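You operate a simulated robot arm through the tools that you are given. There is no shell and no other tool. Be economical: measure what you need, move in short steps, check, and stop when the job is done.

You are at the controls of a simulated robot arm. One attempt, no reset.

Task
Scoop rice into the blue bowl up to its line and cover the tub again.
Fine: within 30 ml of the line; the scoop ends on the cream plate.

The check looks at the end state, three seconds after you hand in, the way a careful person would. Anything else that was tipped, shoved, dropped, spilled or broken makes it a failure. A push-on lid holds only when it is set on centred and level and pressed home; a screw cap is set on level and turned clockwise until tight.

Robot
A 7-joint arm with a two-finger parallel gripper, fixed in place. Base frame: the origin is at the foot of the arm, x ahead of it, y to its left, z up; the work surface is at about z = 0.75. Units: m, rad, N and s.
With the tool pointing down near the work surface it reaches from about 0.3 to 0.68 m from the base axis. Its first joint turns from -1.152 to 1.152 rad. Payload 1.57 kg.
Tool frame: the origin (TCP) lies between the finger pads and is the grasp point; the fingertips stand 0.03 m ahead of it; z points along the fingers, y is the line along which they close. The gripper opens to 0.11 m. The fingers are 0.024 m wide and 0.012 m thick; the gripper's body (0.048 by 0.112 m) begins 0.078 m behind the TCP.
Orientation is that of the tool frame in the base frame, as [roll, pitch, yaw] about the fixed x, y, z axes, in that order (R = Rz(yaw) Ry(pitch) Rx(roll)). With the fingers straight down and closing along the base's y, the tool's x points along the base's -x, its y along +y and its z along -z.

Tools
- The arm moves only by the tool drive_tool. Its argument "targets" is a list of rows, each a list of 7 numbers: the turn, a rotation vector about the tool's x, y, z in rad, then the shift along the tool's x, y, z in m, then the finger opening in m, from 0 to 0.11. In form: [[rx, ry, rz, tx, ty, tz, fingers], ...]. A call has 1 to 10 rows; each row is the pose to reach, as a shift and turn from the pose commanded when the call began, along the tool's axes at that moment. A row lasts 0.2 s, in which the tool goes at most 0.05 m and 0.15 rad; a call with a longer step from one row to the next is refused whole, and so is a gripper value outside its range. Where a pose cannot be reached the arm comes as near as it can. A force on the tool above 40 N (or 10 N above the force at the start of the call, whichever is more), or a blocked arm, ends the call early, and 0.2 s more pass. The fingers move at their own pace (about 0.108 m/s each) and stop on an object; they squeeze with about 23 N. The grip force told is the motor's: it shows also when the fingers shut on nothing. Time passes only in rows, and 0.2 s behind the last, so rows that repeat a pose let the fingers close. It gives the time, the measured TCP pose, the force on the tool (base axes), the opening and the grip force at its end, in the units of the frame above (readings bear some noise), with the torque about the TCP (base axes, N m) and any sound that the robot's microphone picked up.
- Cameras (640 x 400 px; columns grow to the right, rows downward): "scene" is fixed at [0.1744, -0.415, 1.3843]; the picture's right is [0.59, -0.81, 0.00], its down [-0.59, -0.43, -0.68] and it looks along [0.55, 0.40, -0.73] (base axes); focal length 214 px, centre (320, 200). "wrist" rides on the gripper at [0.07, 0.016, -0.141] in the tool frame; the picture's right is [-0.23, 0.97, 0.00], its down [-0.86, -0.20, -0.48] and it looks along [-0.47, -0.11, 0.88] (tool axes); focal length 222 px, centre (320, 200). There is no depth. A picture from a camera that has moved, and an enlarged one, comes with that camera's place and axes in the base frame and with its lens.
- snapshot(camera): a new picture of that camera. It takes no simulated time.
- zoom(camera, box): a new picture of the part [left, top, right, bottom] of that camera's present view, enlarged. It takes no simulated time.
- sign_off(): hands the job in; it is judged then, once.

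Go step by step. Nothing tells you positions but the pictures and the camera data: compare them with the known pose of the tool, close in by small moves and look again before you grip or let go. The budget is 120 turns and 76 pictures, counting those below and the enlarged ones. Unless the task says otherwise, let go and move clear before handing in, and close with one line.

The tools are called after "Call:" as name(argument=value, ...) on one line, values as JSON. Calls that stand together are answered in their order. drive_tool: Moves the arm, as the interface text tells. Its arguments: {"type":"object","properties":{"targets":{"type":"array"}},"required":["targets"]} The other tools are called the same way: snapshot (camera) takes a picture; zoom (camera, box) takes an enlarged picture of a part of a camera's view; sign_off () hands the job in.

At the start:

```text
time: 0.0
position: [0.4293, 0.0029, 1.1856]
ee_rot: [-3.141, 0.001, -3.141]
wrist_force: [0.0, -0.2, 0.2]
moment: [0.01, -0.02, -0.02]
grip_width: 0.1101
finger_force: 0.0
```

scene: 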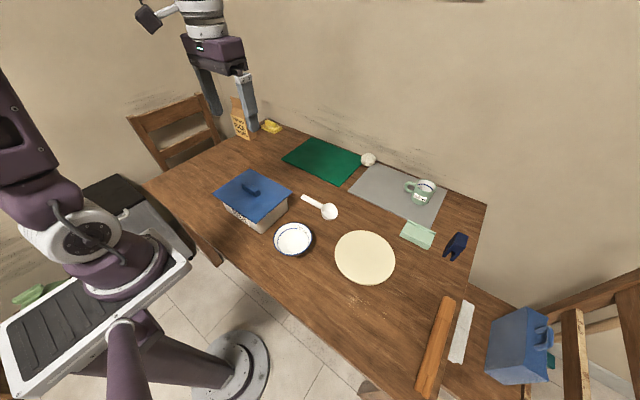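
wrist: 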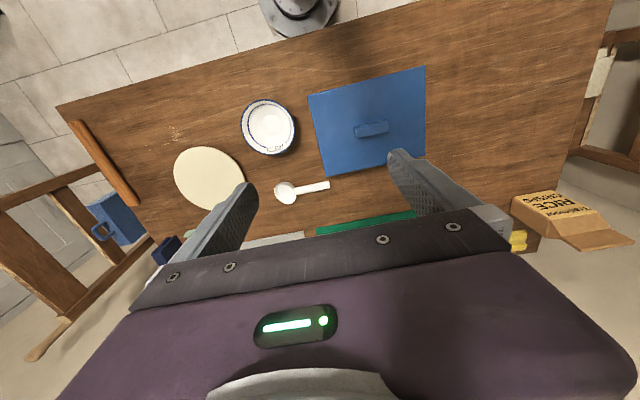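

I see a blue-lidded tub, a blue-rimmed bowl, a white scoop and a cream plate on the table. I'll take enlarged views to measure them.

Call:
zoom(camera="scene", box=[200, 150, 360, 250])

Call:
zoom(camera="wrist", box=[220, 50, 460, 200])

```text
4.00 times, centred on (280, 200) of scene
camera zoom: at [0.1744, -0.415, 1.3843], right [0.59, -0.81, 0.0], down [-0.59, -0.43, -0.68], along [0.55, 0.4, -0.73], focal length 858 px, centre (480, 200)
```

zoom: 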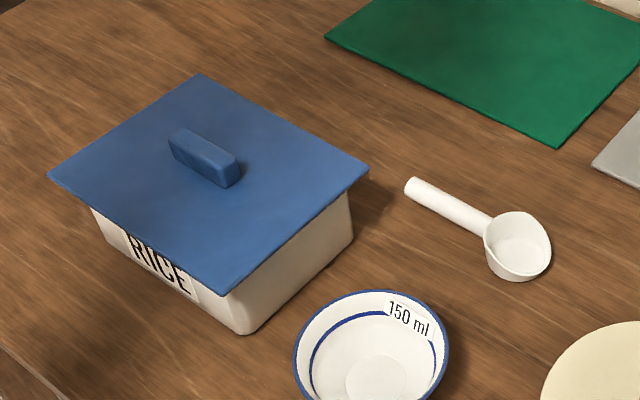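

```text
2.67 times, centred on (340, 125) of wrist
camera zoom: at [0.3583, 0.0182, 1.3257], right [0.23, 0.97, 0.0], down [0.86, -0.2, 0.48], along [0.47, -0.11, -0.88], focal length 592 px, centre (267, 400)
```

zoom: 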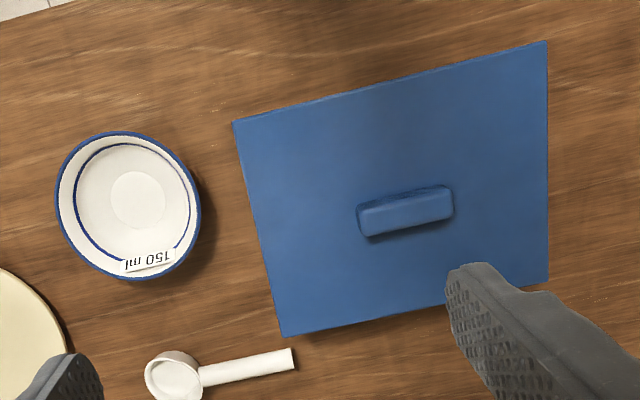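

The tub lid's handle is near (0.47, 0.099, 0.86) and runs along y. I'll turn the gripper 90° and move above it.

Call:
drive_tool(targets=[[0, 0, 0.15, -0.004, 0.01, 0.01, 0.11], [0, 0, 0.3, -0.008, 0.02, 0.02, 0.11], [0, 0, 0.45, -0.012, 0.03, 0.03, 0.11], [0, 0, 0.6, -0.016, 0.04, 0.04, 0.11], [0, 0, 0.75, -0.02, 0.05, 0.055, 0.11], [0, 0, 0.9, -0.025, 0.06, 0.07, 0.11], [0, 0, 1.05, -0.03, 0.07, 0.085, 0.11], [0, 0, 1.2, -0.035, 0.08, 0.1, 0.11], [0, 0, 1.35, -0.038, 0.09, 0.12, 0.09], [0, 0, 1.5, -0.0407, 0.0961, 0.14, 0.07]])

```text
time: 2.2
position: [0.47, 0.0984, 1.0446]
ee_rot: [-3.141, 0.001, 1.638]
wrist_force: [0.6, -0.2, 0.1]
moment: [0.04, -0.03, 0.01]
grip_width: 0.0701
finger_force: 0.0
```

The yaw is almost at 90°. I'll finish the turn, go down a little and look.

Call:
drive_tool(targets=[[0, 0, 0.067, 0, 0, 0.03, 0.06], [0, 0, 0.067, 0, 0, 0.07, 0.06], [0, 0, 0.067, 0, 0, 0.1, 0.06]])

Call:
snapshot(camera="wrist")

Call:
zoom(camera="scene", box=[200, 140, 320, 215])

```text
time: 3.0
position: [0.4703, 0.0964, 0.9441]
ee_rot: [3.14, 0.002, 1.574]
wrist_force: [-0.4, -0.2, -0.2]
moment: [0.01, -0.02, -0.01]
grip_width: 0.06
finger_force: 0.1
```

```text
71 pictures are left
camera wrist: at [0.4847, 0.1655, 1.084], right [0.97, -0.22, 0.0], down [-0.2, -0.86, 0.48], along [-0.11, -0.47, -0.88], focal length 222 px, centre (320, 200)
```

wrist: 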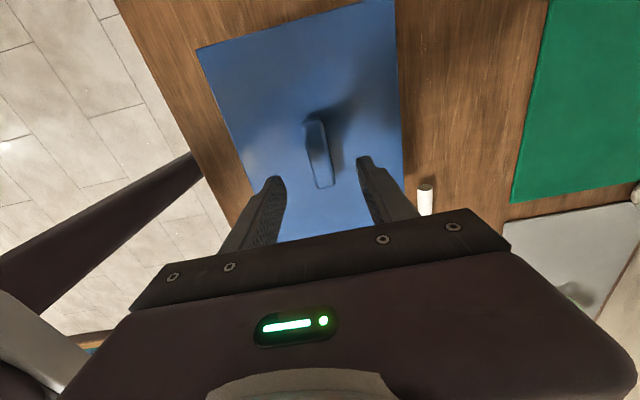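

```text
5.33 times, centred on (260, 178) of scene
camera zoom: at [0.1744, -0.415, 1.3843], right [0.59, -0.81, 0.0], down [-0.59, -0.43, -0.68], along [0.55, 0.4, -0.73], focal length 1144 px, centre (640, 320)
```

zoom: 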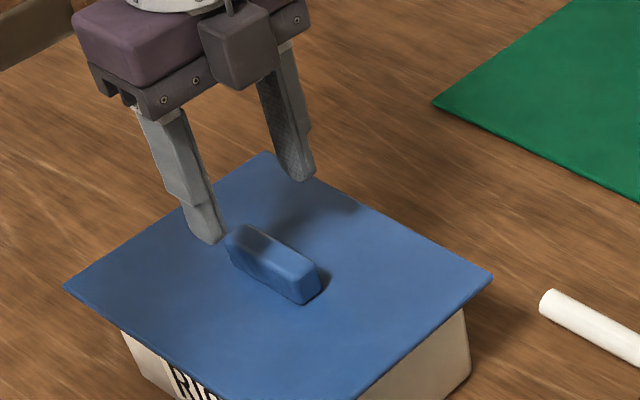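

The gripper is centred over the handle. I'll descend to grip height.

Call:
drive_tool(targets=[[0, 0, 0, 0.002, 0, 0.03, 0.06], [0, 0, 0, 0.003, 0, 0.045, 0.06], [0, 0, 0, 0.003, 0, 0.057, 0.06]])

Call:
zoom(camera="scene", box=[200, 140, 320, 215])

```text
time: 3.8
position: [0.4693, 0.0998, 0.887]
ee_rot: [3.141, 0.0, 1.576]
wrist_force: [0.7, 0.0, -0.1]
moment: [-0.04, -0.02, 0.0]
grip_width: 0.06
finger_force: 0.0
```

```text
5.33 times, centred on (260, 178) of scene
camera zoom: at [0.1744, -0.415, 1.3843], right [0.59, -0.81, 0.0], down [-0.59, -0.43, -0.68], along [0.55, 0.4, -0.73], focal length 1144 px, centre (640, 320)
```

zoom: 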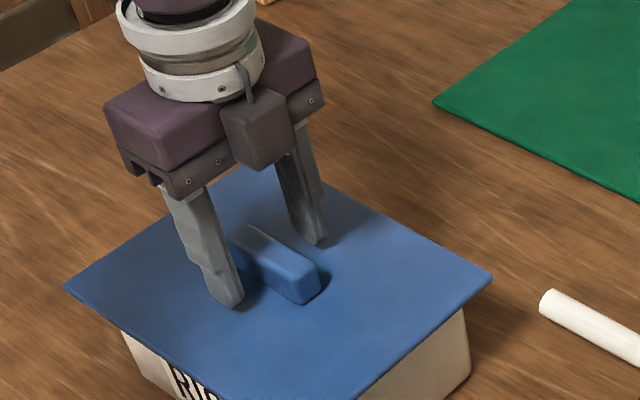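

The tips are beside the handle, just above the lid. I'll go 5 mm lower and close.

Call:
drive_tool(targets=[[0, 0, 0, 0, 0, 0.005, 0.06], [0, 0, 0, 0, 0, 0.005, 0.03], [0, 0, 0, 0, 0, 0.005, 0.01], [0, 0, 0, 0, 0, 0.005, 0.005], [0, 0, 0, 0, 0, 0.005, 0.005]])

```text
time: 5.0
position: [0.4699, 0.1, 0.8817]
ee_rot: [3.141, 0.0, 1.574]
wrist_force: [0.2, 0.1, 0.3]
moment: [0.18, -0.04, -0.06]
grip_width: 0.0217
finger_force: 23.1
```

The handle is held (21.7 mm wide). I'll lift gently.

Call:
drive_tool(targets=[[0, 0, 0, 0, 0, -0.003, 0.0], [0, 0, 0, 0, 0, -0.008, 0.0], [0, 0, 0, 0, 0, -0.015, 0.0], [0, 0, 0, 0, 0, -0.03, 0.0], [0, 0, 0, 0, 0, -0.05, 0.0]])

Call:
snapshot(camera="scene")

```text
time: 6.2
position: [0.4688, 0.1025, 0.9345]
ee_rot: [3.141, 0.002, 1.576]
wrist_force: [0.5, -0.1, -2.1]
moment: [0.01, 0.0, -0.04]
grip_width: 0.0215
finger_force: 23.1
```

```text
68 pictures are left
```

scene: 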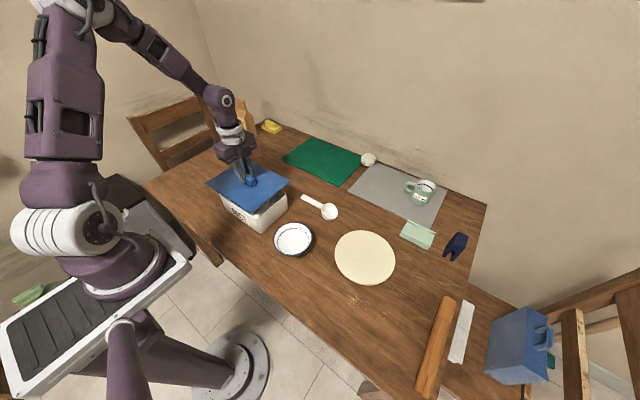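

The lid came away. I'll carry it to the free table left of the tub, around (0.46, 0.37).

Call:
drive_tool(targets=[[0, 0, 0, 0.03, 0, -0.01, 0.0], [0, 0, 0, 0.07, 0, -0.01, 0.0], [0, 0, 0, 0.11, 0, -0.01, 0.0], [0, 0, 0, 0.15, -0.003, -0.01, 0.0], [0, 0, 0, 0.19, -0.005, -0.01, 0.0], [0, 0, 0, 0.225, -0.01, -0.01, 0.0], [0, 0, 0, 0.25, -0.01, -0.005, 0.0], [0, 0, 0, 0.27, -0.01, 0.0, 0.0], [0, 0, 0, 0.27, -0.01, 0.0, 0.0]])

Call:
snapshot(camera="scene")

Call:
snapshot(camera="wrist")

```text
time: 8.2
position: [0.4583, 0.3729, 0.9327]
ee_rot: [3.141, 0.001, 1.573]
wrist_force: [-0.2, 0.8, -1.5]
moment: [0.0, -0.02, 0.01]
grip_width: 0.0214
finger_force: 23.3
```

```text
67 pictures are left
```

scene: 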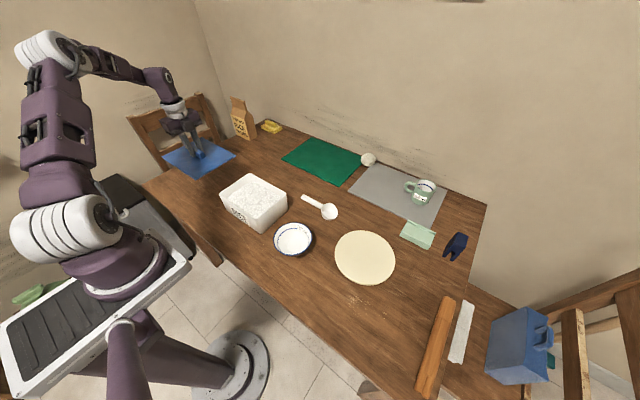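

```text
66 pictures are left
camera wrist: at [0.4727, 0.4414, 1.0735], right [0.97, -0.22, 0.0], down [-0.2, -0.86, 0.48], along [-0.11, -0.47, -0.88], focal length 222 px, centre (320, 200)
```

wrist: 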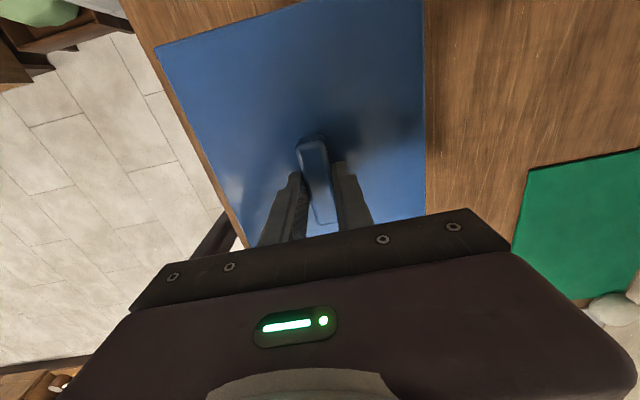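

There is clear table below the lid. I'll lower it.

Call:
drive_tool(targets=[[0, 0, 0, 0, 0, 0.04, 0.0], [0, 0, 0, 0, 0, 0.08, 0.0], [0, 0, 0, 0, 0, 0.11, 0.0], [0, 0, 0, 0, 0, 0.12, 0.0], [0, 0, 0, 0, 0, 0.125, 0.0], [0, 0, 0, 0, 0, 0.13, 0.0]])

Call:
zoom(camera="scene", box=[140, 100, 300, 200])

```text
time: 9.6
position: [0.4593, 0.3713, 0.8026]
ee_rot: [3.14, -0.003, 1.575]
wrist_force: [-2.7, -2.5, 17.5]
moment: [-0.05, 0.11, -0.01]
grip_width: 0.0219
finger_force: 23.0
```

```text
4.00 times, centred on (220, 150) of scene
camera zoom: at [0.174, -0.4152, 1.3843], right [0.59, -0.81, 0.0], down [-0.59, -0.43, -0.68], along [0.55, 0.4, -0.73], focal length 858 px, centre (720, 400)
```

zoom: 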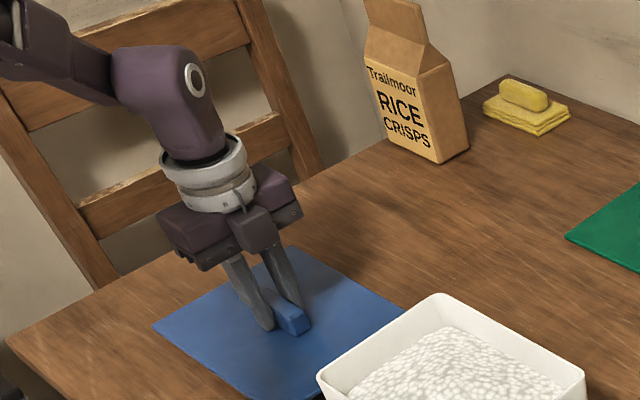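

The lid is on the table, with contact felt at TCP z=0.803. I'll release it, rise and look at the tub.

Call:
drive_tool(targets=[[0, 0, 0, 0, 0, -0.002, 0.02], [0, 0, 0, 0, 0, -0.002, 0.05], [0, 0, 0, 0, 0, -0.002, 0.06], [0, 0, 0, 0, 0, -0.03, 0.06], [0, 0, 0, 0, 0, -0.08, 0.06], [0, 0, 0, -0.04, 0.0, -0.12, 0.06], [0, 0, 0, -0.085, 0.0, -0.15, 0.06], [0, 0, 0, -0.13, 0.0, -0.17, 0.06], [0, 0, 0, -0.175, 0.0, -0.18, 0.06]])

Call:
snapshot(camera="wrist")

Call:
zoom(camera="scene", box=[200, 150, 360, 250])

```text
refused: row 6 steps farther than a row can; nothing moved
```

```text
64 pictures are left
camera wrist: at [0.4735, 0.4407, 0.9442], right [0.97, -0.22, 0.0], down [-0.2, -0.86, 0.48], along [-0.11, -0.47, -0.88], focal length 222 px, centre (320, 200)
```

wrist: 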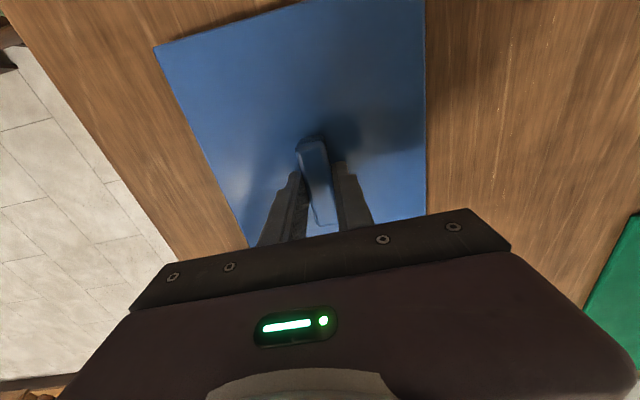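

```text
4.00 times, centred on (280, 200) of scene
camera zoom: at [0.174, -0.4152, 1.3843], right [0.59, -0.81, 0.0], down [-0.59, -0.43, -0.68], along [0.55, 0.4, -0.73], focal length 858 px, centre (480, 200)
```

zoom: 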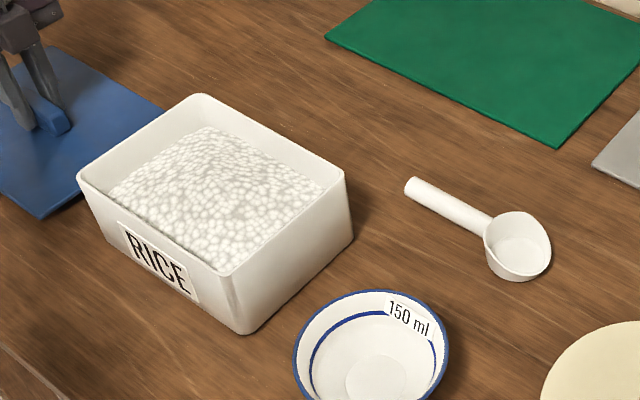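

One step in that call was too long. I'll redo the release and retreat with shorter steps.

Call:
drive_tool(targets=[[0, 0, 0, 0, 0, -0.002, 0.02], [0, 0, 0, 0, 0, -0.002, 0.05], [0, 0, 0, 0, 0, -0.002, 0.06], [0, 0, 0, 0, 0, -0.03, 0.06], [0, 0, 0, 0, 0, -0.07, 0.06], [0, 0, 0, 0, 0.0, -0.11, 0.06], [0, 0, 0, -0.03, 0.0, -0.14, 0.06], [0, 0, 0, -0.07, 0.0, -0.16, 0.06], [0, 0, 0, -0.115, 0.0, -0.17, 0.06], [0, 0, 0, -0.16, 0.0, -0.18, 0.06]])

Call:
snapshot(camera="wrist")

```text
time: 11.8
position: [0.4593, 0.2133, 0.9833]
ee_rot: [3.141, -0.001, 1.575]
wrist_force: [-0.1, -0.4, 0.1]
moment: [0.01, 0.02, -0.01]
grip_width: 0.06
finger_force: 0.1
```

```text
62 pictures are left
camera wrist: at [0.4741, 0.2828, 1.1238], right [0.97, -0.22, 0.0], down [-0.2, -0.86, 0.48], along [-0.11, -0.47, -0.88], focal length 222 px, centre (320, 200)
```

wrist: 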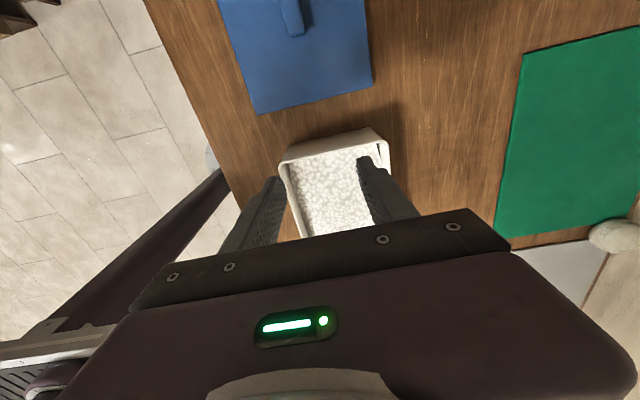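

The tub spans roughly x 0.40–0.54 and y 0.00–0.19, with its rim near 0.837 and the rice near 0.80. I'll go over the scoop's handle next.

Call:
drive_tool(targets=[[0, 0, 0, -0.03, 0.02, 0, 0.06], [0, 0, 0, -0.065, 0.045, 0, 0.06], [0, 0, 0, -0.1, 0.07, 0, 0.06], [0, 0, 0, -0.135, 0.095, 0, 0.06], [0, 0, 0, -0.17, 0.12, 0, 0.06], [0, 0, 0, -0.2, 0.14, 0.01, 0.06], [0, 0, 0, -0.22, 0.15, 0.03, 0.06]])

Call:
snapshot(camera="wrist")

Call:
zoom(camera="scene", box=[270, 180, 350, 230])

```text
time: 13.4
position: [0.6113, -0.0087, 0.9526]
ee_rot: [3.141, 0.0, 1.573]
wrist_force: [-0.4, -0.5, 0.2]
moment: [0.04, 0.01, -0.03]
grip_width: 0.0597
finger_force: 0.0
```

```text
61 pictures are left
camera wrist: at [0.6259, 0.0615, 1.0936], right [0.97, -0.22, 0.0], down [-0.2, -0.86, 0.48], along [-0.11, -0.47, -0.88], focal length 222 px, centre (320, 200)
```

wrist: 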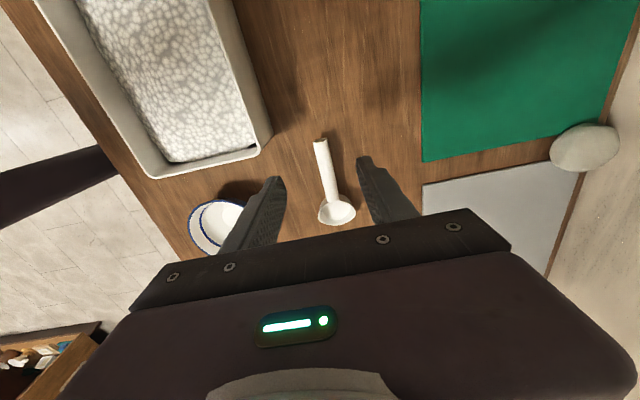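

```text
8.00 times, centred on (310, 205) of scene
camera zoom: at [0.1744, -0.415, 1.3843], right [0.59, -0.81, 0.0], down [-0.59, -0.43, -0.68], along [0.55, 0.4, -0.73], focal length 1716 px, centre (400, 160)
```

zoom: 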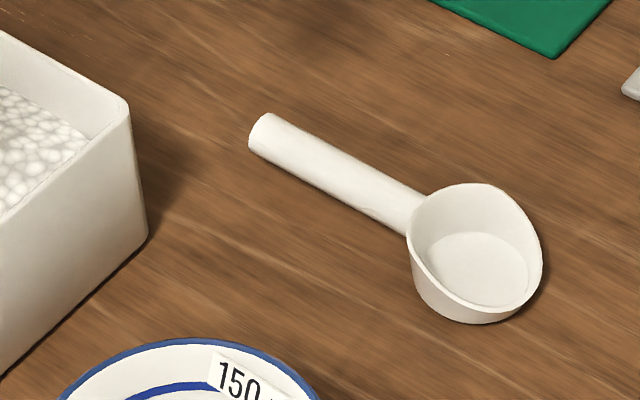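

The scoop's handle runs nearly along y, from its end near (0.610, -0.016) to the cup near (0.604, -0.138). I'll lean the gripper back about 0.5 rad so pouring needs less tilt, and hover over the handle.

Call:
drive_tool(targets=[[0.0035, -0.125, 0.014, 0.002, 0, 0.02, 0.06], [0.007, -0.25, 0.028, 0.004, 0, 0.05, 0.05], [0.01, -0.375, 0.043, 0.006, 0, 0.08, 0.05], [0.014, -0.5, 0.057, 0.007, -0.001, 0.11, 0.05], [0.014, -0.5, 0.057, 0.007, -0.001, 0.11, 0.05]])

Call:
snapshot(camera="wrist")

Call:
zoom(camera="scene", box=[260, 140, 380, 215])

```text
time: 14.6
position: [0.61, -0.0009, 0.8418]
ee_rot: [3.141, 0.502, 1.517]
wrist_force: [-0.5, -0.1, 0.0]
moment: [0.02, 0.02, 0.0]
grip_width: 0.05
finger_force: 0.0
```

```text
59 pictures are left
camera wrist: at [0.6309, 0.1263, 0.9319], right [0.96, -0.25, 0.11], down [-0.23, -0.51, 0.83], along [-0.15, -0.82, -0.55], focal length 222 px, centre (320, 200)
```

wrist: 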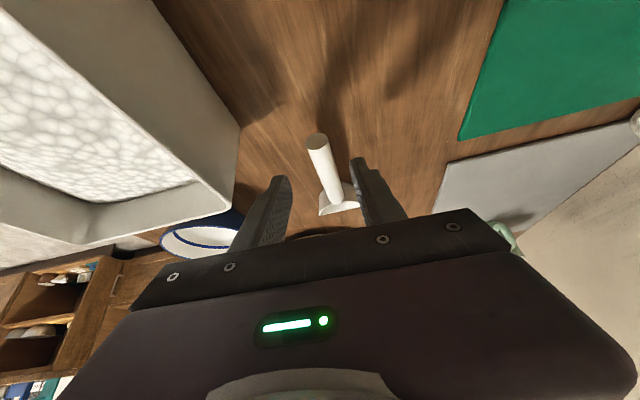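

```text
5.33 times, centred on (320, 178) of scene
camera zoom: at [0.1744, -0.415, 1.3843], right [0.59, -0.81, 0.0], down [-0.59, -0.43, -0.68], along [0.55, 0.4, -0.73], focal length 1144 px, centre (320, 320)
```

zoom: 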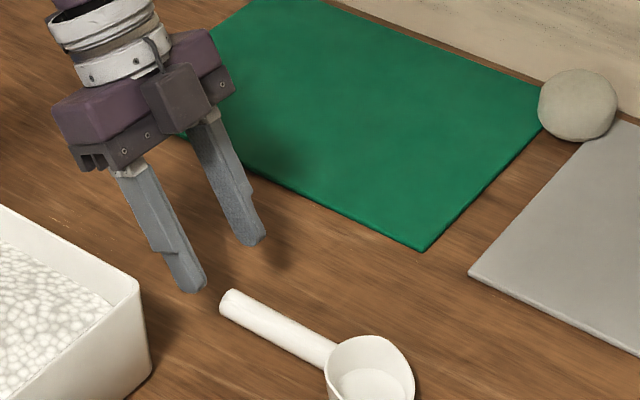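

The handle lies between the fingers. I'll advance 45 mm and check.

Call:
drive_tool(targets=[[0, 0, 0, 0, 0, 0.025, 0.05], [0, 0, 0, 0, 0, 0.045, 0.05]])

Call:
snapshot(camera="wrist")

Call:
zoom(camera="scene", box=[270, 160, 350, 210])

```text
time: 15.2
position: [0.6079, -0.023, 0.8027]
ee_rot: [3.141, 0.501, 1.517]
wrist_force: [0.4, -0.4, 0.3]
moment: [-0.01, 0.04, 0.03]
grip_width: 0.05
finger_force: 0.0
```

```text
57 pictures are left
camera wrist: at [0.6297, 0.1042, 0.8929], right [0.96, -0.25, 0.11], down [-0.23, -0.51, 0.83], along [-0.15, -0.82, -0.55], focal length 222 px, centre (320, 200)
```

wrist: 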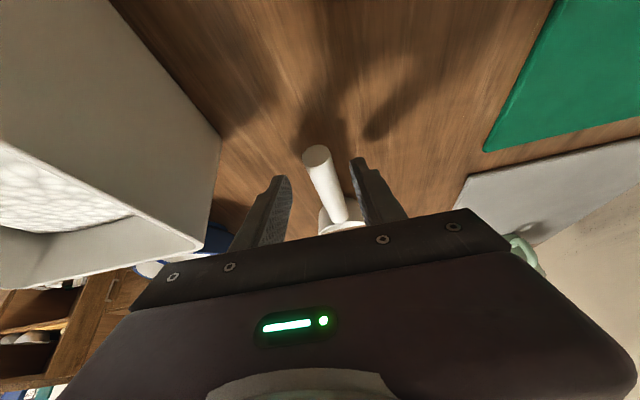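

```text
8.00 times, centred on (310, 185) of scene
camera zoom: at [0.1744, -0.415, 1.3843], right [0.59, -0.81, 0.0], down [-0.59, -0.43, -0.68], along [0.55, 0.4, -0.73], focal length 1716 px, centre (400, 320)
```

zoom: 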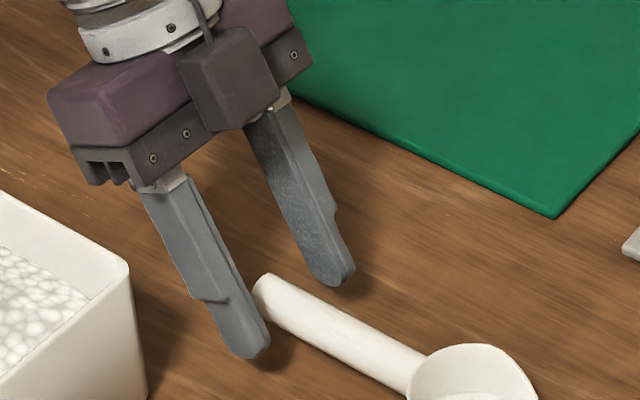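

Handle end is at about z 0.773 and well centred. I'll advance the last 17 mm and close.

Call:
drive_tool(targets=[[0, 0, 0, 0, 0.001, 0.01, 0.05], [0, 0, 0, 0, 0.001, 0.017, 0.05], [0, 0, 0, 0, 0.001, 0.017, 0.03], [0, 0, 0, 0, 0.001, 0.017, 0.01], [0, 0, 0, 0, 0.001, 0.017, 0.0], [0, 0, 0, 0, 0.001, 0.017, 0.0]])

Call:
zoom(camera="scene", box=[270, 160, 350, 210])

```text
time: 16.6
position: [0.6089, -0.0315, 0.7893]
ee_rot: [-3.141, 0.502, 1.517]
wrist_force: [0.6, -0.4, 0.7]
moment: [0.08, -0.01, 0.0]
grip_width: 0.0209
finger_force: 23.1
```

```text
8.00 times, centred on (310, 185) of scene
camera zoom: at [0.1744, -0.415, 1.3843], right [0.59, -0.81, 0.0], down [-0.59, -0.43, -0.68], along [0.55, 0.4, -0.73], focal length 1716 px, centre (400, 320)
```

zoom: 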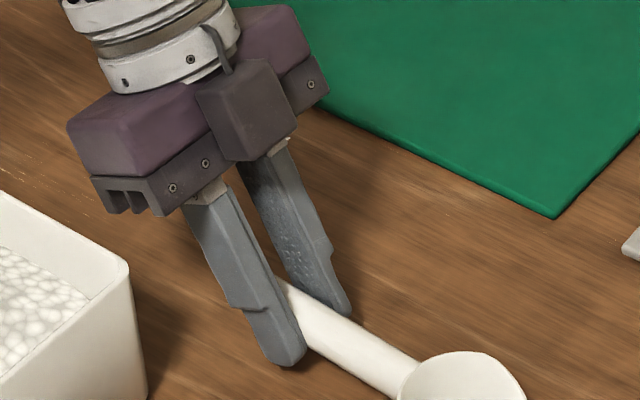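

The handle is held at 21 mm. I'll lift straight up 0.12 m.

Call:
drive_tool(targets=[[0, 0, 0, -0.0048, 0, -0.0088, 0.0], [0, 0, 0, -0.0145, 0, -0.0263, 0.0], [0, 0, 0, -0.034, 0, -0.061, 0.0], [0, 0, 0, -0.058, 0, -0.105, 0.0], [0, 0, 0, -0.058, 0, -0.105, 0.0]])

Call:
snapshot(camera="wrist")

Call:
zoom(camera="scene", box=[240, 120, 400, 220])

```text
refused: row 4 steps farther than a row can; nothing moved
```

```text
54 pictures are left
camera wrist: at [0.6311, 0.0961, 0.8789], right [0.96, -0.25, 0.11], down [-0.23, -0.51, 0.83], along [-0.15, -0.82, -0.55], focal length 222 px, centre (320, 200)
```

wrist: 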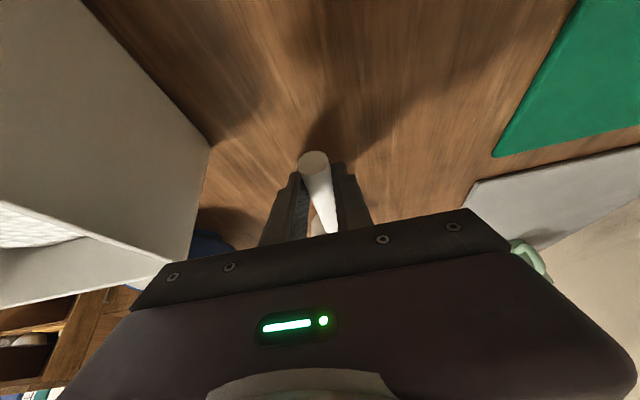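

```text
4.00 times, centred on (320, 170) of scene
camera zoom: at [0.1744, -0.415, 1.3843], right [0.59, -0.81, 0.0], down [-0.59, -0.43, -0.68], along [0.55, 0.4, -0.73], focal length 858 px, centre (320, 320)
```

zoom: 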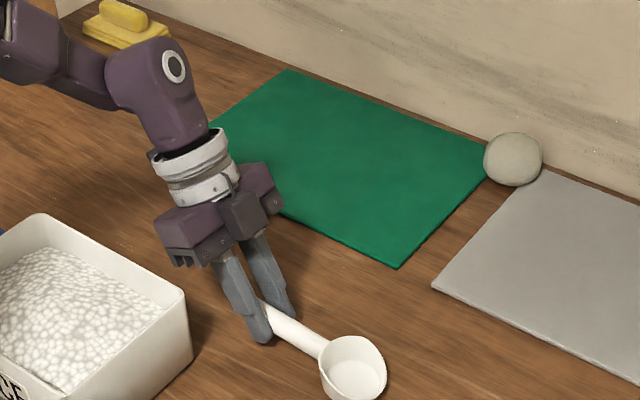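

I'll keep each step under 0.05 m and repeat the lift.

Call:
drive_tool(targets=[[0, 0, 0, -0.0048, 0, -0.0088, 0.0], [0, 0, 0, -0.0145, 0, -0.0263, 0.0], [0, 0, 0, -0.034, 0, -0.061, 0.0], [0, 0, 0, -0.053, 0, -0.097, 0.0], [0, 0, 0, -0.06, 0, -0.109, 0.0]])

Call:
zoom(camera="scene", box=[240, 120, 400, 220])

```text
time: 17.8
position: [0.6071, -0.03, 0.9133]
ee_rot: [3.14, 0.5, 1.515]
wrist_force: [-0.2, 0.3, 0.4]
moment: [0.08, 0.0, 0.0]
grip_width: 0.021
finger_force: 22.7
```

```text
4.00 times, centred on (320, 170) of scene
camera zoom: at [0.1744, -0.415, 1.3843], right [0.59, -0.81, 0.0], down [-0.59, -0.43, -0.68], along [0.55, 0.4, -0.73], focal length 858 px, centre (320, 320)
```

zoom: 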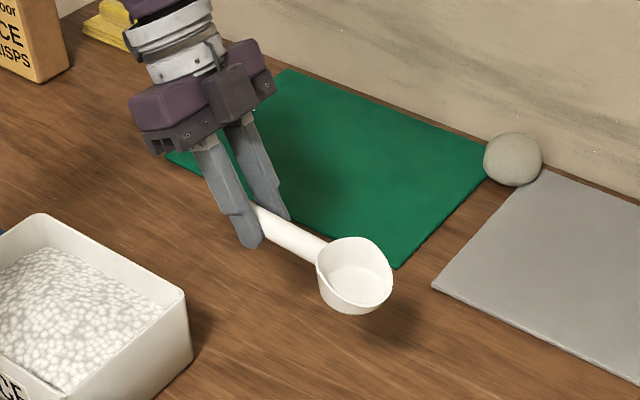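

The scoop is held level and upright. I'll raise it and carry it over the tub, squaring it to the y axis.

Call:
drive_tool(targets=[[0, 0, 0, -0.0215, 0, -0.0395, 0.0], [0, 0, 0, -0.043, 0, -0.079, 0.0], [-0.0045, 0, -0.008, -0.011, -0.025, -0.0964, 0.0], [-0.009, 0, -0.016, 0.021, -0.05, -0.1138, 0.0], [-0.0134, 0, -0.0245, 0.053, -0.0747, -0.131, 0.0], [-0.018, 0, -0.033, 0.085, -0.1, -0.149, 0.0], [-0.022, 0, -0.041, 0.117, -0.125, -0.166, 0.0], [-0.0268, 0, -0.0491, 0.1483, -0.1494, -0.1835, 0.0], [-0.0268, 0, -0.0491, 0.1483, -0.1494, -0.1835, 0.0]])

Call:
snapshot(camera="scene")

```text
time: 19.8
position: [0.4731, 0.1956, 1.0025]
ee_rot: [3.141, 0.499, 1.571]
wrist_force: [0.0, 0.4, -0.1]
moment: [0.09, -0.03, -0.02]
grip_width: 0.021
finger_force: 23.6
```

```text
51 pictures are left
```

scene: 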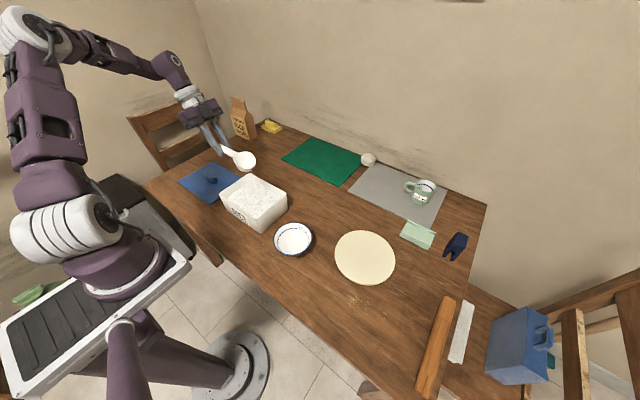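

I'm above the tub. I'll tip the scoop lip-down 0.8 rad in place and check.

Call:
drive_tool(targets=[[0, 0.14, 0, 0, -0.001, 0, 0.0], [0, 0.28, 0, 0, -0.002, 0, 0.0], [0, 0.42, 0, 0, -0.003, 0, 0.0], [0, 0.56, 0, 0, -0.003, 0, 0.0], [0, 0.7, 0, 0, -0.003, 0, 0.0], [0, 0.8, 0, 0, -0.003, 0, 0.0]])

Call:
zoom(camera="scene", box=[160, 80, 320, 240])

Call:
snapshot(camera="wrist")

```text
time: 21.2
position: [0.4667, 0.1943, 1.0033]
ee_rot: [3.14, -0.304, 1.574]
wrist_force: [-0.4, 0.3, -0.3]
moment: [0.02, -0.02, 0.04]
grip_width: 0.0211
finger_force: 22.8
```

```text
2.50 times, centred on (240, 160) of scene
camera zoom: at [0.1744, -0.415, 1.3843], right [0.59, -0.81, 0.0], down [-0.59, -0.43, -0.68], along [0.55, 0.4, -0.73], focal length 536 px, centre (520, 300)
```

zoom: 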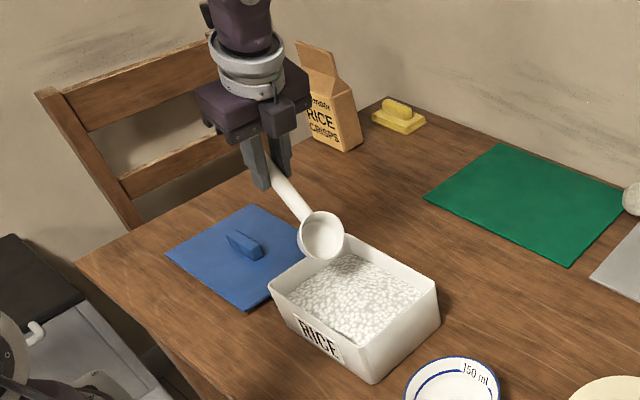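

```text
49 pictures are left
camera wrist: at [0.4826, 0.2192, 1.1578], right [0.97, -0.22, -0.07], down [-0.2, -0.96, 0.2], along [-0.11, -0.18, -0.98], focal length 222 px, centre (320, 200)
```

wrist: 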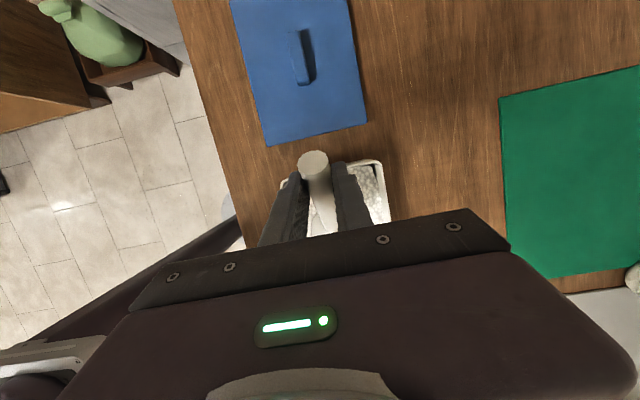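

The cup is where I expected. Now the dig stroke: enter, push forward, then roll back to level.

Call:
drive_tool(targets=[[0, 0, 0, -0.0098, 0.002, 0.0351, 0.0], [0, 0, 0, -0.0197, 0.002, 0.0703, 0.0], [0, 0, 0, -0.0343, 0.002, 0.0972, 0.0], [0, 0, 0, -0.0611, 0.002, 0.0993, 0.0], [0, 0, 0, -0.0785, 0.002, 0.0981, 0.0], [0, -0.14, 0, -0.0796, 0.002, 0.1083, 0.0], [0, -0.28, 0, -0.0812, 0.002, 0.1203, 0.0], [0, -0.42, 0, -0.081, 0.002, 0.1298, 0.0], [0, -0.56, 0, -0.0811, 0.002, 0.1434, 0.0], [0, -0.7, 0, -0.0818, 0.002, 0.1557, 0.0]])

Call:
zoom(camera="scene", box=[200, 150, 320, 240])

```text
time: 23.4
position: [0.4702, 0.1629, 0.8313]
ee_rot: [3.14, 0.402, 1.57]
wrist_force: [0.2, 0.4, -1.2]
moment: [0.11, 0.04, 0.02]
grip_width: 0.0214
finger_force: 22.5
```

```text
4.44 times, centred on (260, 195) of scene
camera zoom: at [0.1744, -0.415, 1.3843], right [0.59, -0.81, 0.0], down [-0.59, -0.43, -0.68], along [0.55, 0.4, -0.73], focal length 953 px, centre (587, 222)
```

zoom: 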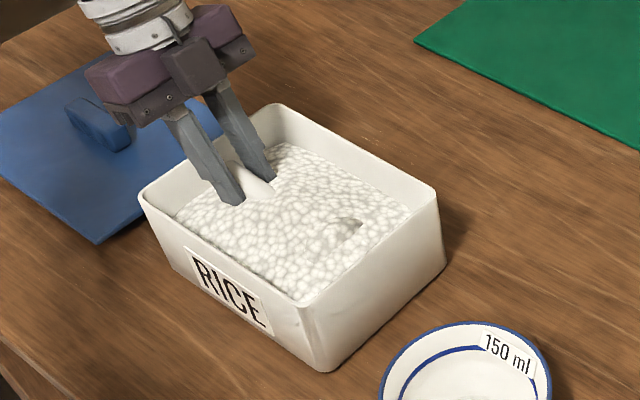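

The cup is buried in rice. I'll level it and lift slowly.

Call:
drive_tool(targets=[[0, -0.05, 0, -0.0, 0, -0.0, 0.0], [0, -0.1, 0, -0.0039, 0, -0.0092, 0.0], [0, -0.12, 0, -0.0078, 0, -0.0184, 0.0], [0, -0.12, 0, -0.0156, 0, -0.0368, 0.0], [0, -0.12, 0, -0.0233, 0, -0.0553, 0.0], [0, -0.12, 0, -0.0311, 0, -0.0737, 0.0], [0, -0.12, 0, -0.0311, 0, -0.0737, 0.0]])

Call:
zoom(camera="scene", box=[200, 130, 320, 240])

```text
time: 25.0
position: [0.4707, 0.1622, 0.9114]
ee_rot: [3.142, 0.52, 1.572]
wrist_force: [-1.0, -0.5, -1.3]
moment: [0.12, 0.0, 0.0]
grip_width: 0.0214
finger_force: 22.8
```

```text
3.64 times, centred on (260, 185) of scene
camera zoom: at [0.1744, -0.415, 1.3843], right [0.59, -0.81, 0.0], down [-0.59, -0.43, -0.68], along [0.55, 0.4, -0.73], focal length 780 px, centre (538, 254)
```

zoom: 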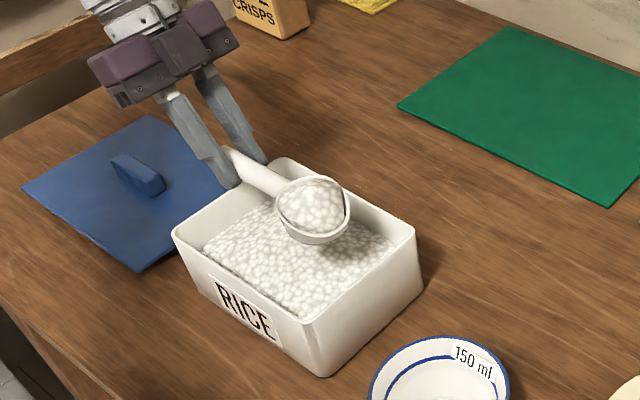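

The scoop came up heaped. I'll shake it lightly over the tub so anything loose falls back in before I carry it.

Call:
drive_tool(targets=[[0, 0, 0, 0, 0.015, 0, 0.0], [0, 0, 0, 0, -0.015, 0, 0.0], [0, 0, 0, 0, 0.015, 0, 0.0], [0, 0, 0, 0, -0.01, 0, 0.0], [0, 0, 0, 0, 0.0, 0, 0.0], [0, 0, 0, 0, 0.0, 0, 0.0]])

Call:
zoom(camera="scene", box=[220, 150, 340, 260])

```text
time: 26.4
position: [0.4702, 0.1615, 0.9111]
ee_rot: [3.14, 0.521, 1.573]
wrist_force: [-0.2, 0.2, -0.8]
moment: [0.13, 0.03, 0.0]
grip_width: 0.0212
finger_force: 23.4
```

```text
3.64 times, centred on (280, 205) of scene
camera zoom: at [0.1744, -0.415, 1.3843], right [0.59, -0.81, 0.0], down [-0.59, -0.43, -0.68], along [0.55, 0.4, -0.73], focal length 780 px, centre (466, 182)
```

zoom: 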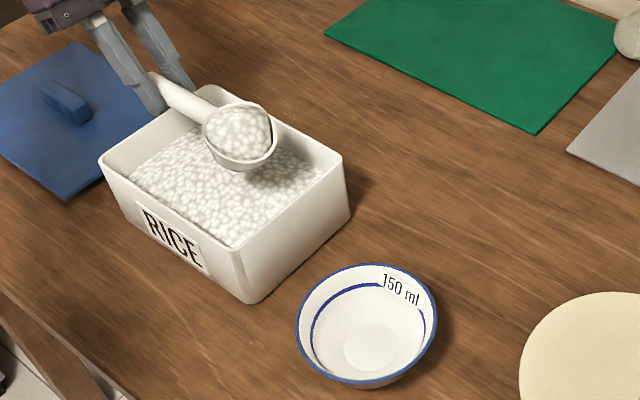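

The rice sits stably. The bowl centre is about (0.427, -0.123), rim near z 0.80. I'll carry the scoop gently so its lip is over the bowl.

Call:
drive_tool(targets=[[0, 0, 0, -0.006, -0.002, 0.0015, 0.0], [0, 0, 0, -0.02, -0.006, 0.005, 0.0], [0, 0, 0, -0.042, -0.013, 0.0102, 0.0], [0, 0, 0, -0.066, -0.02, 0.016, 0.0], [0, 0, 0, -0.09, -0.0276, 0.0219, 0.0], [0, 0, 0, -0.112, -0.0344, 0.0273, 0.0], [0, 0, 0, -0.129, -0.0396, 0.0314, 0.0], [0, 0, 0, -0.138, -0.0424, 0.0336, 0.0], [0, 0, 0, -0.1401, -0.043, 0.0341, 0.0], [0, 0, 0, -0.1401, -0.043, 0.0341, 0.0]])

Call:
zoom(camera="scene", box=[220, 150, 340, 260])

```text
time: 28.6
position: [0.4286, 0.0248, 0.9498]
ee_rot: [3.138, 0.519, 1.573]
wrist_force: [-0.2, 0.2, -1.1]
moment: [0.16, -0.02, 0.04]
grip_width: 0.0212
finger_force: 23.2
```

```text
3.64 times, centred on (280, 205) of scene
camera zoom: at [0.1744, -0.415, 1.3843], right [0.59, -0.81, 0.0], down [-0.59, -0.43, -0.68], along [0.55, 0.4, -0.73], focal length 780 px, centre (466, 182)
```

zoom: 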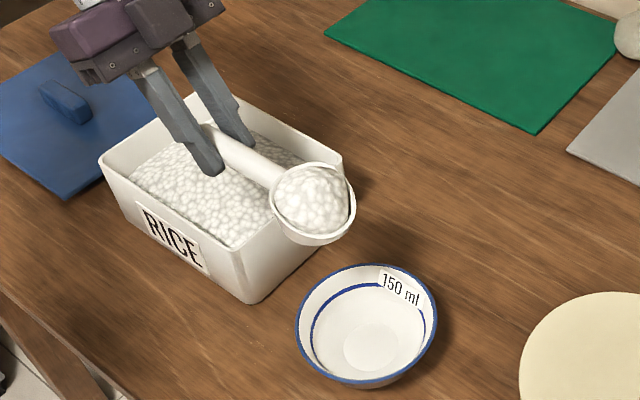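

The lip is above the bowl. I'll start pouring, keeping the lip inside the bowl as I tip and lower.

Call:
drive_tool(targets=[[0, 0.149, 0, 0.0036, 0, 0.0023, 0.0], [0, 0.298, 0, 0.0024, 0, 0.0086, 0.0], [0, 0.447, 0, -0.0021, 0, 0.0153, 0.0], [0, 0.596, 0, -0.0108, 0, 0.0202, 0.0], [0, 0.745, 0, -0.0249, 0, 0.0209, 0.0], [0, 0.894, 0, -0.042, 0, 0.021, 0.0], [0, 1.043, 0, -0.0606, 0, 0.0225, 0.0]])

Call:
zoom(camera="scene", box=[220, 150, 340, 260])

```text
time: 30.2
position: [0.4276, -0.0401, 0.9609]
ee_rot: [3.14, -0.525, 1.575]
wrist_force: [-1.1, -0.4, -1.0]
moment: [0.03, -0.01, -0.01]
grip_width: 0.0209
finger_force: 22.5
```

```text
3.64 times, centred on (280, 205) of scene
camera zoom: at [0.1744, -0.415, 1.3843], right [0.59, -0.81, 0.0], down [-0.59, -0.43, -0.68], along [0.55, 0.4, -0.73], focal length 780 px, centre (466, 182)
```

zoom: 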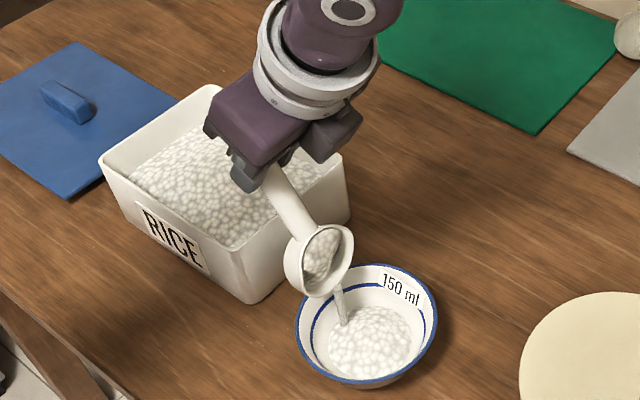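

The rice is pouring cleanly into the bowl. I'll keep tipping to empty the cup.

Call:
drive_tool(targets=[[0, 0.148, 0, -0.0119, 0, -0.015, 0.0], [0, 0.297, 0, -0.0255, 0, -0.0305, 0.0], [0, 0.446, 0, -0.0414, 0, -0.0437, 0.0], [0, 0.595, 0, -0.0591, 0, -0.0545, 0.0], [0, 0.744, 0, -0.0782, 0, -0.0624, 0.0], [0, 0.87, 0, -0.0948, 0, -0.0668, 0.0], [0, 0.87, 0, -0.0948, 0, -0.0668, 0.0], [0, 0.87, 0, -0.0948, 0, -0.0668, 0.0]])

Call:
zoom(camera="scene", box=[220, 150, 340, 260])

```text
time: 32.0
position: [0.4286, -0.156, 0.9718]
ee_rot: [3.137, -1.391, 1.577]
wrist_force: [-0.2, -0.2, -1.0]
moment: [-0.04, 0.0, 0.0]
grip_width: 0.021
finger_force: 23.1
```

```text
3.64 times, centred on (280, 205) of scene
camera zoom: at [0.1744, -0.415, 1.3843], right [0.59, -0.81, 0.0], down [-0.59, -0.43, -0.68], along [0.55, 0.4, -0.73], focal length 780 px, centre (466, 182)
```

zoom: 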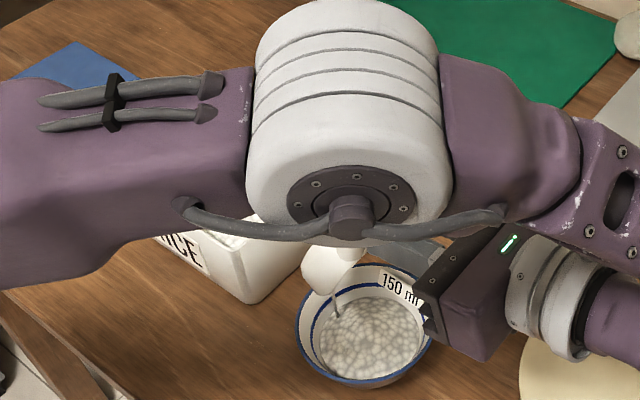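

A thin stream is still falling, so I'll hold a second longer.

Call:
drive_tool(targets=[[0, 0, 0, 0, 0, 0, 0], [0, 0, 0, 0, 0, 0, 0], [0, 0, 0, 0, 0, 0, 0], [0, 0, 0, 0, 0, 0, 0], [0, 0, 0, 0, 0, 0, 0]])

Call:
zoom(camera="scene", box=[260, 200, 340, 260])

```text
time: 33.2
position: [0.4288, -0.1564, 0.9711]
ee_rot: [3.138, -1.393, 1.575]
wrist_force: [0.1, -0.5, -0.5]
moment: [-0.08, 0.0, 0.01]
grip_width: 0.0211
finger_force: 23.0
```

```text
6.67 times, centred on (300, 230) of scene
camera zoom: at [0.1744, -0.415, 1.3843], right [0.59, -0.81, 0.0], down [-0.59, -0.43, -0.68], along [0.55, 0.4, -0.73], focal length 1430 px, centre (453, 0)
```

zoom: 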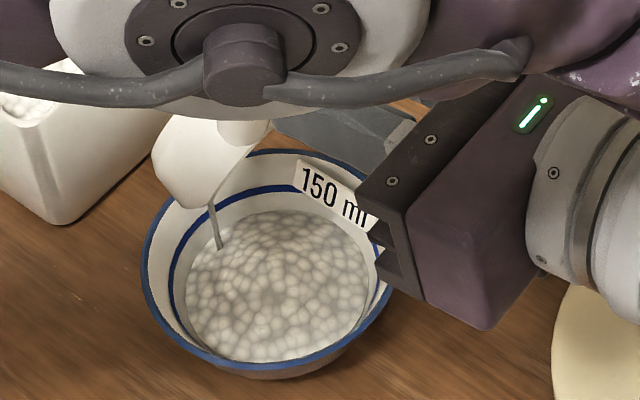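

The stream persists. I'll hold two more seconds with a bit more tilt.

Call:
drive_tool(targets=[[0, 0.05, 0, 0, 0, 0, 0], [0, 0.1, 0, 0, 0, 0, 0], [0, 0.1, 0, 0, 0, 0, 0], [0, 0.1, 0, 0, 0, 0, 0], [0, 0.1, 0, 0, 0, 0, 0], [0, 0.1, 0, 0, 0, 0, 0], [0, 0.1, 0, 0, 0, 0, 0], [0, 0.1, 0, 0, 0, 0, 0], [0, 0.1, 0, 0, 0, 0, 0]])

Call:
zoom(camera="scene", box=[260, 200, 340, 260])

```text
time: 35.2
position: [0.4272, -0.1553, 0.9722]
ee_rot: [3.13, -1.492, 1.581]
wrist_force: [0.8, 0.5, -0.7]
moment: [-0.04, -0.01, 0.02]
grip_width: 0.0209
finger_force: 22.9
```

```text
6.67 times, centred on (300, 230) of scene
camera zoom: at [0.1744, -0.415, 1.3843], right [0.59, -0.81, 0.0], down [-0.59, -0.43, -0.68], along [0.55, 0.4, -0.73], focal length 1430 px, centre (453, 0)
```

zoom: 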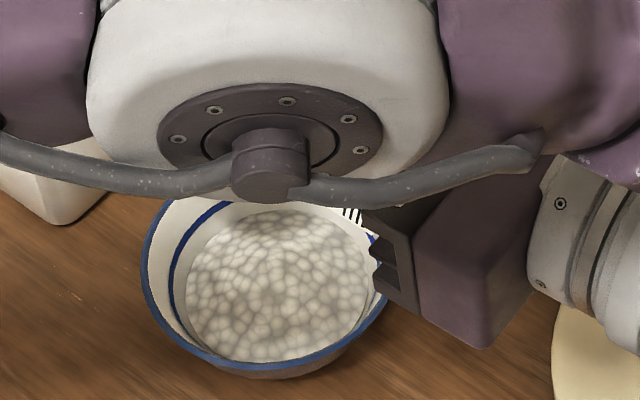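

The pour is done. I'll tip the scoop back the way it came, then inspect the cup and bowl.

Call:
drive_tool(targets=[[0, -0.14, 0, 0.0086, 0, 0.0073, 0], [0, -0.28, 0, 0.0152, 0, 0.0269, 0], [0, -0.42, 0, 0.0188, 0, 0.0466, 0], [0, -0.56, 0, 0.0225, 0, 0.0664, 0], [0, -0.7, 0, 0.025, 0, 0.0853, 0], [0, -0.84, 0, 0.0264, 0, 0.1022, 0], [0, -0.97, 0, 0.0277, 0, 0.1182, 0], [0, -0.97, 0, 0.0277, 0, 0.1182, 0]])

Call:
zoom(camera="scene", box=[240, 180, 336, 260])

```text
time: 37.0
position: [0.4286, -0.0349, 0.9917]
ee_rot: [3.139, -0.523, 1.573]
wrist_force: [0.8, -0.1, -0.1]
moment: [0.01, -0.01, -0.01]
grip_width: 0.0211
finger_force: 22.6
```

```text
5.00 times, centred on (288, 220) of scene
camera zoom: at [0.1744, -0.415, 1.3843], right [0.59, -0.81, 0.0], down [-0.59, -0.43, -0.68], along [0.55, 0.4, -0.73], focal length 1072 px, centre (480, 100)
```

zoom: 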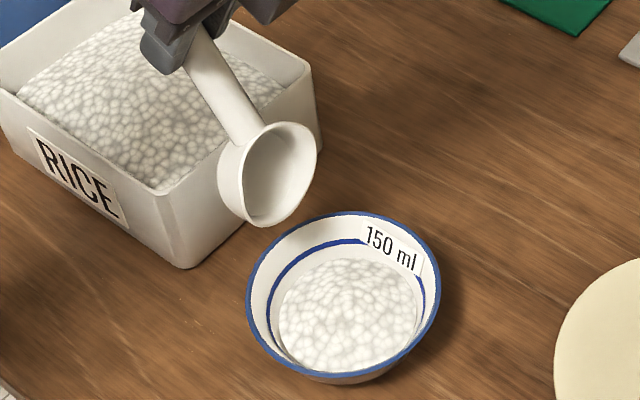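

The cup is empty and the bowl holds roughly 85 ml by its surface width against the 150 line. One more scoop of similar size should reach it, so I'll return over the tub.

Call:
drive_tool(targets=[[0, -0.07, 0, 0.015, 0.002, -0.0173, 0], [0, -0.15, 0, 0.045, 0.008, -0.005, 0], [0, -0.22, 0, 0.08, 0.015, 0.018, 0], [0, -0.22, 0, 0.115, 0.021, 0.042, 0], [0, -0.22, 0, 0.15, 0.028, 0.066, 0], [0, -0.22, 0, 0.18, 0.034, 0.089, 0], [0, -0.22, 0, 0.2038, 0.04, 0.1049, 0], [0, -0.22, 0, 0.2038, 0.04, 0.1049, 0]])

Call:
zoom(camera="scene", box=[190, 110, 320, 240])

```text
time: 38.8
position: [0.4681, 0.1937, 1.0009]
ee_rot: [-3.14, -0.301, 1.574]
wrist_force: [0.4, 0.6, -0.7]
moment: [0.01, 0.0, -0.01]
grip_width: 0.0211
finger_force: 22.7
```

```text
3.08 times, centred on (255, 175) of scene
camera zoom: at [0.1744, -0.415, 1.3843], right [0.59, -0.81, 0.0], down [-0.59, -0.43, -0.68], along [0.55, 0.4, -0.73], focal length 660 px, centre (520, 277)
```

zoom: 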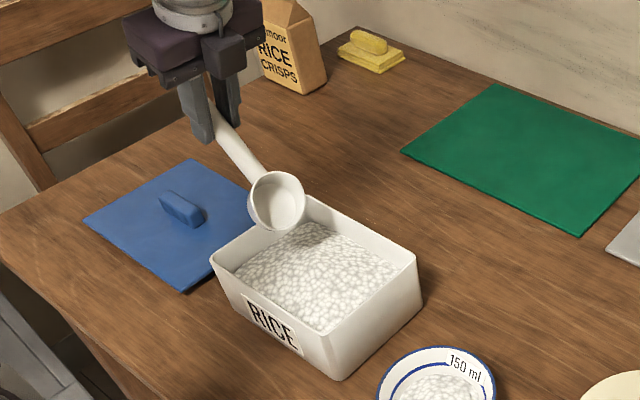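

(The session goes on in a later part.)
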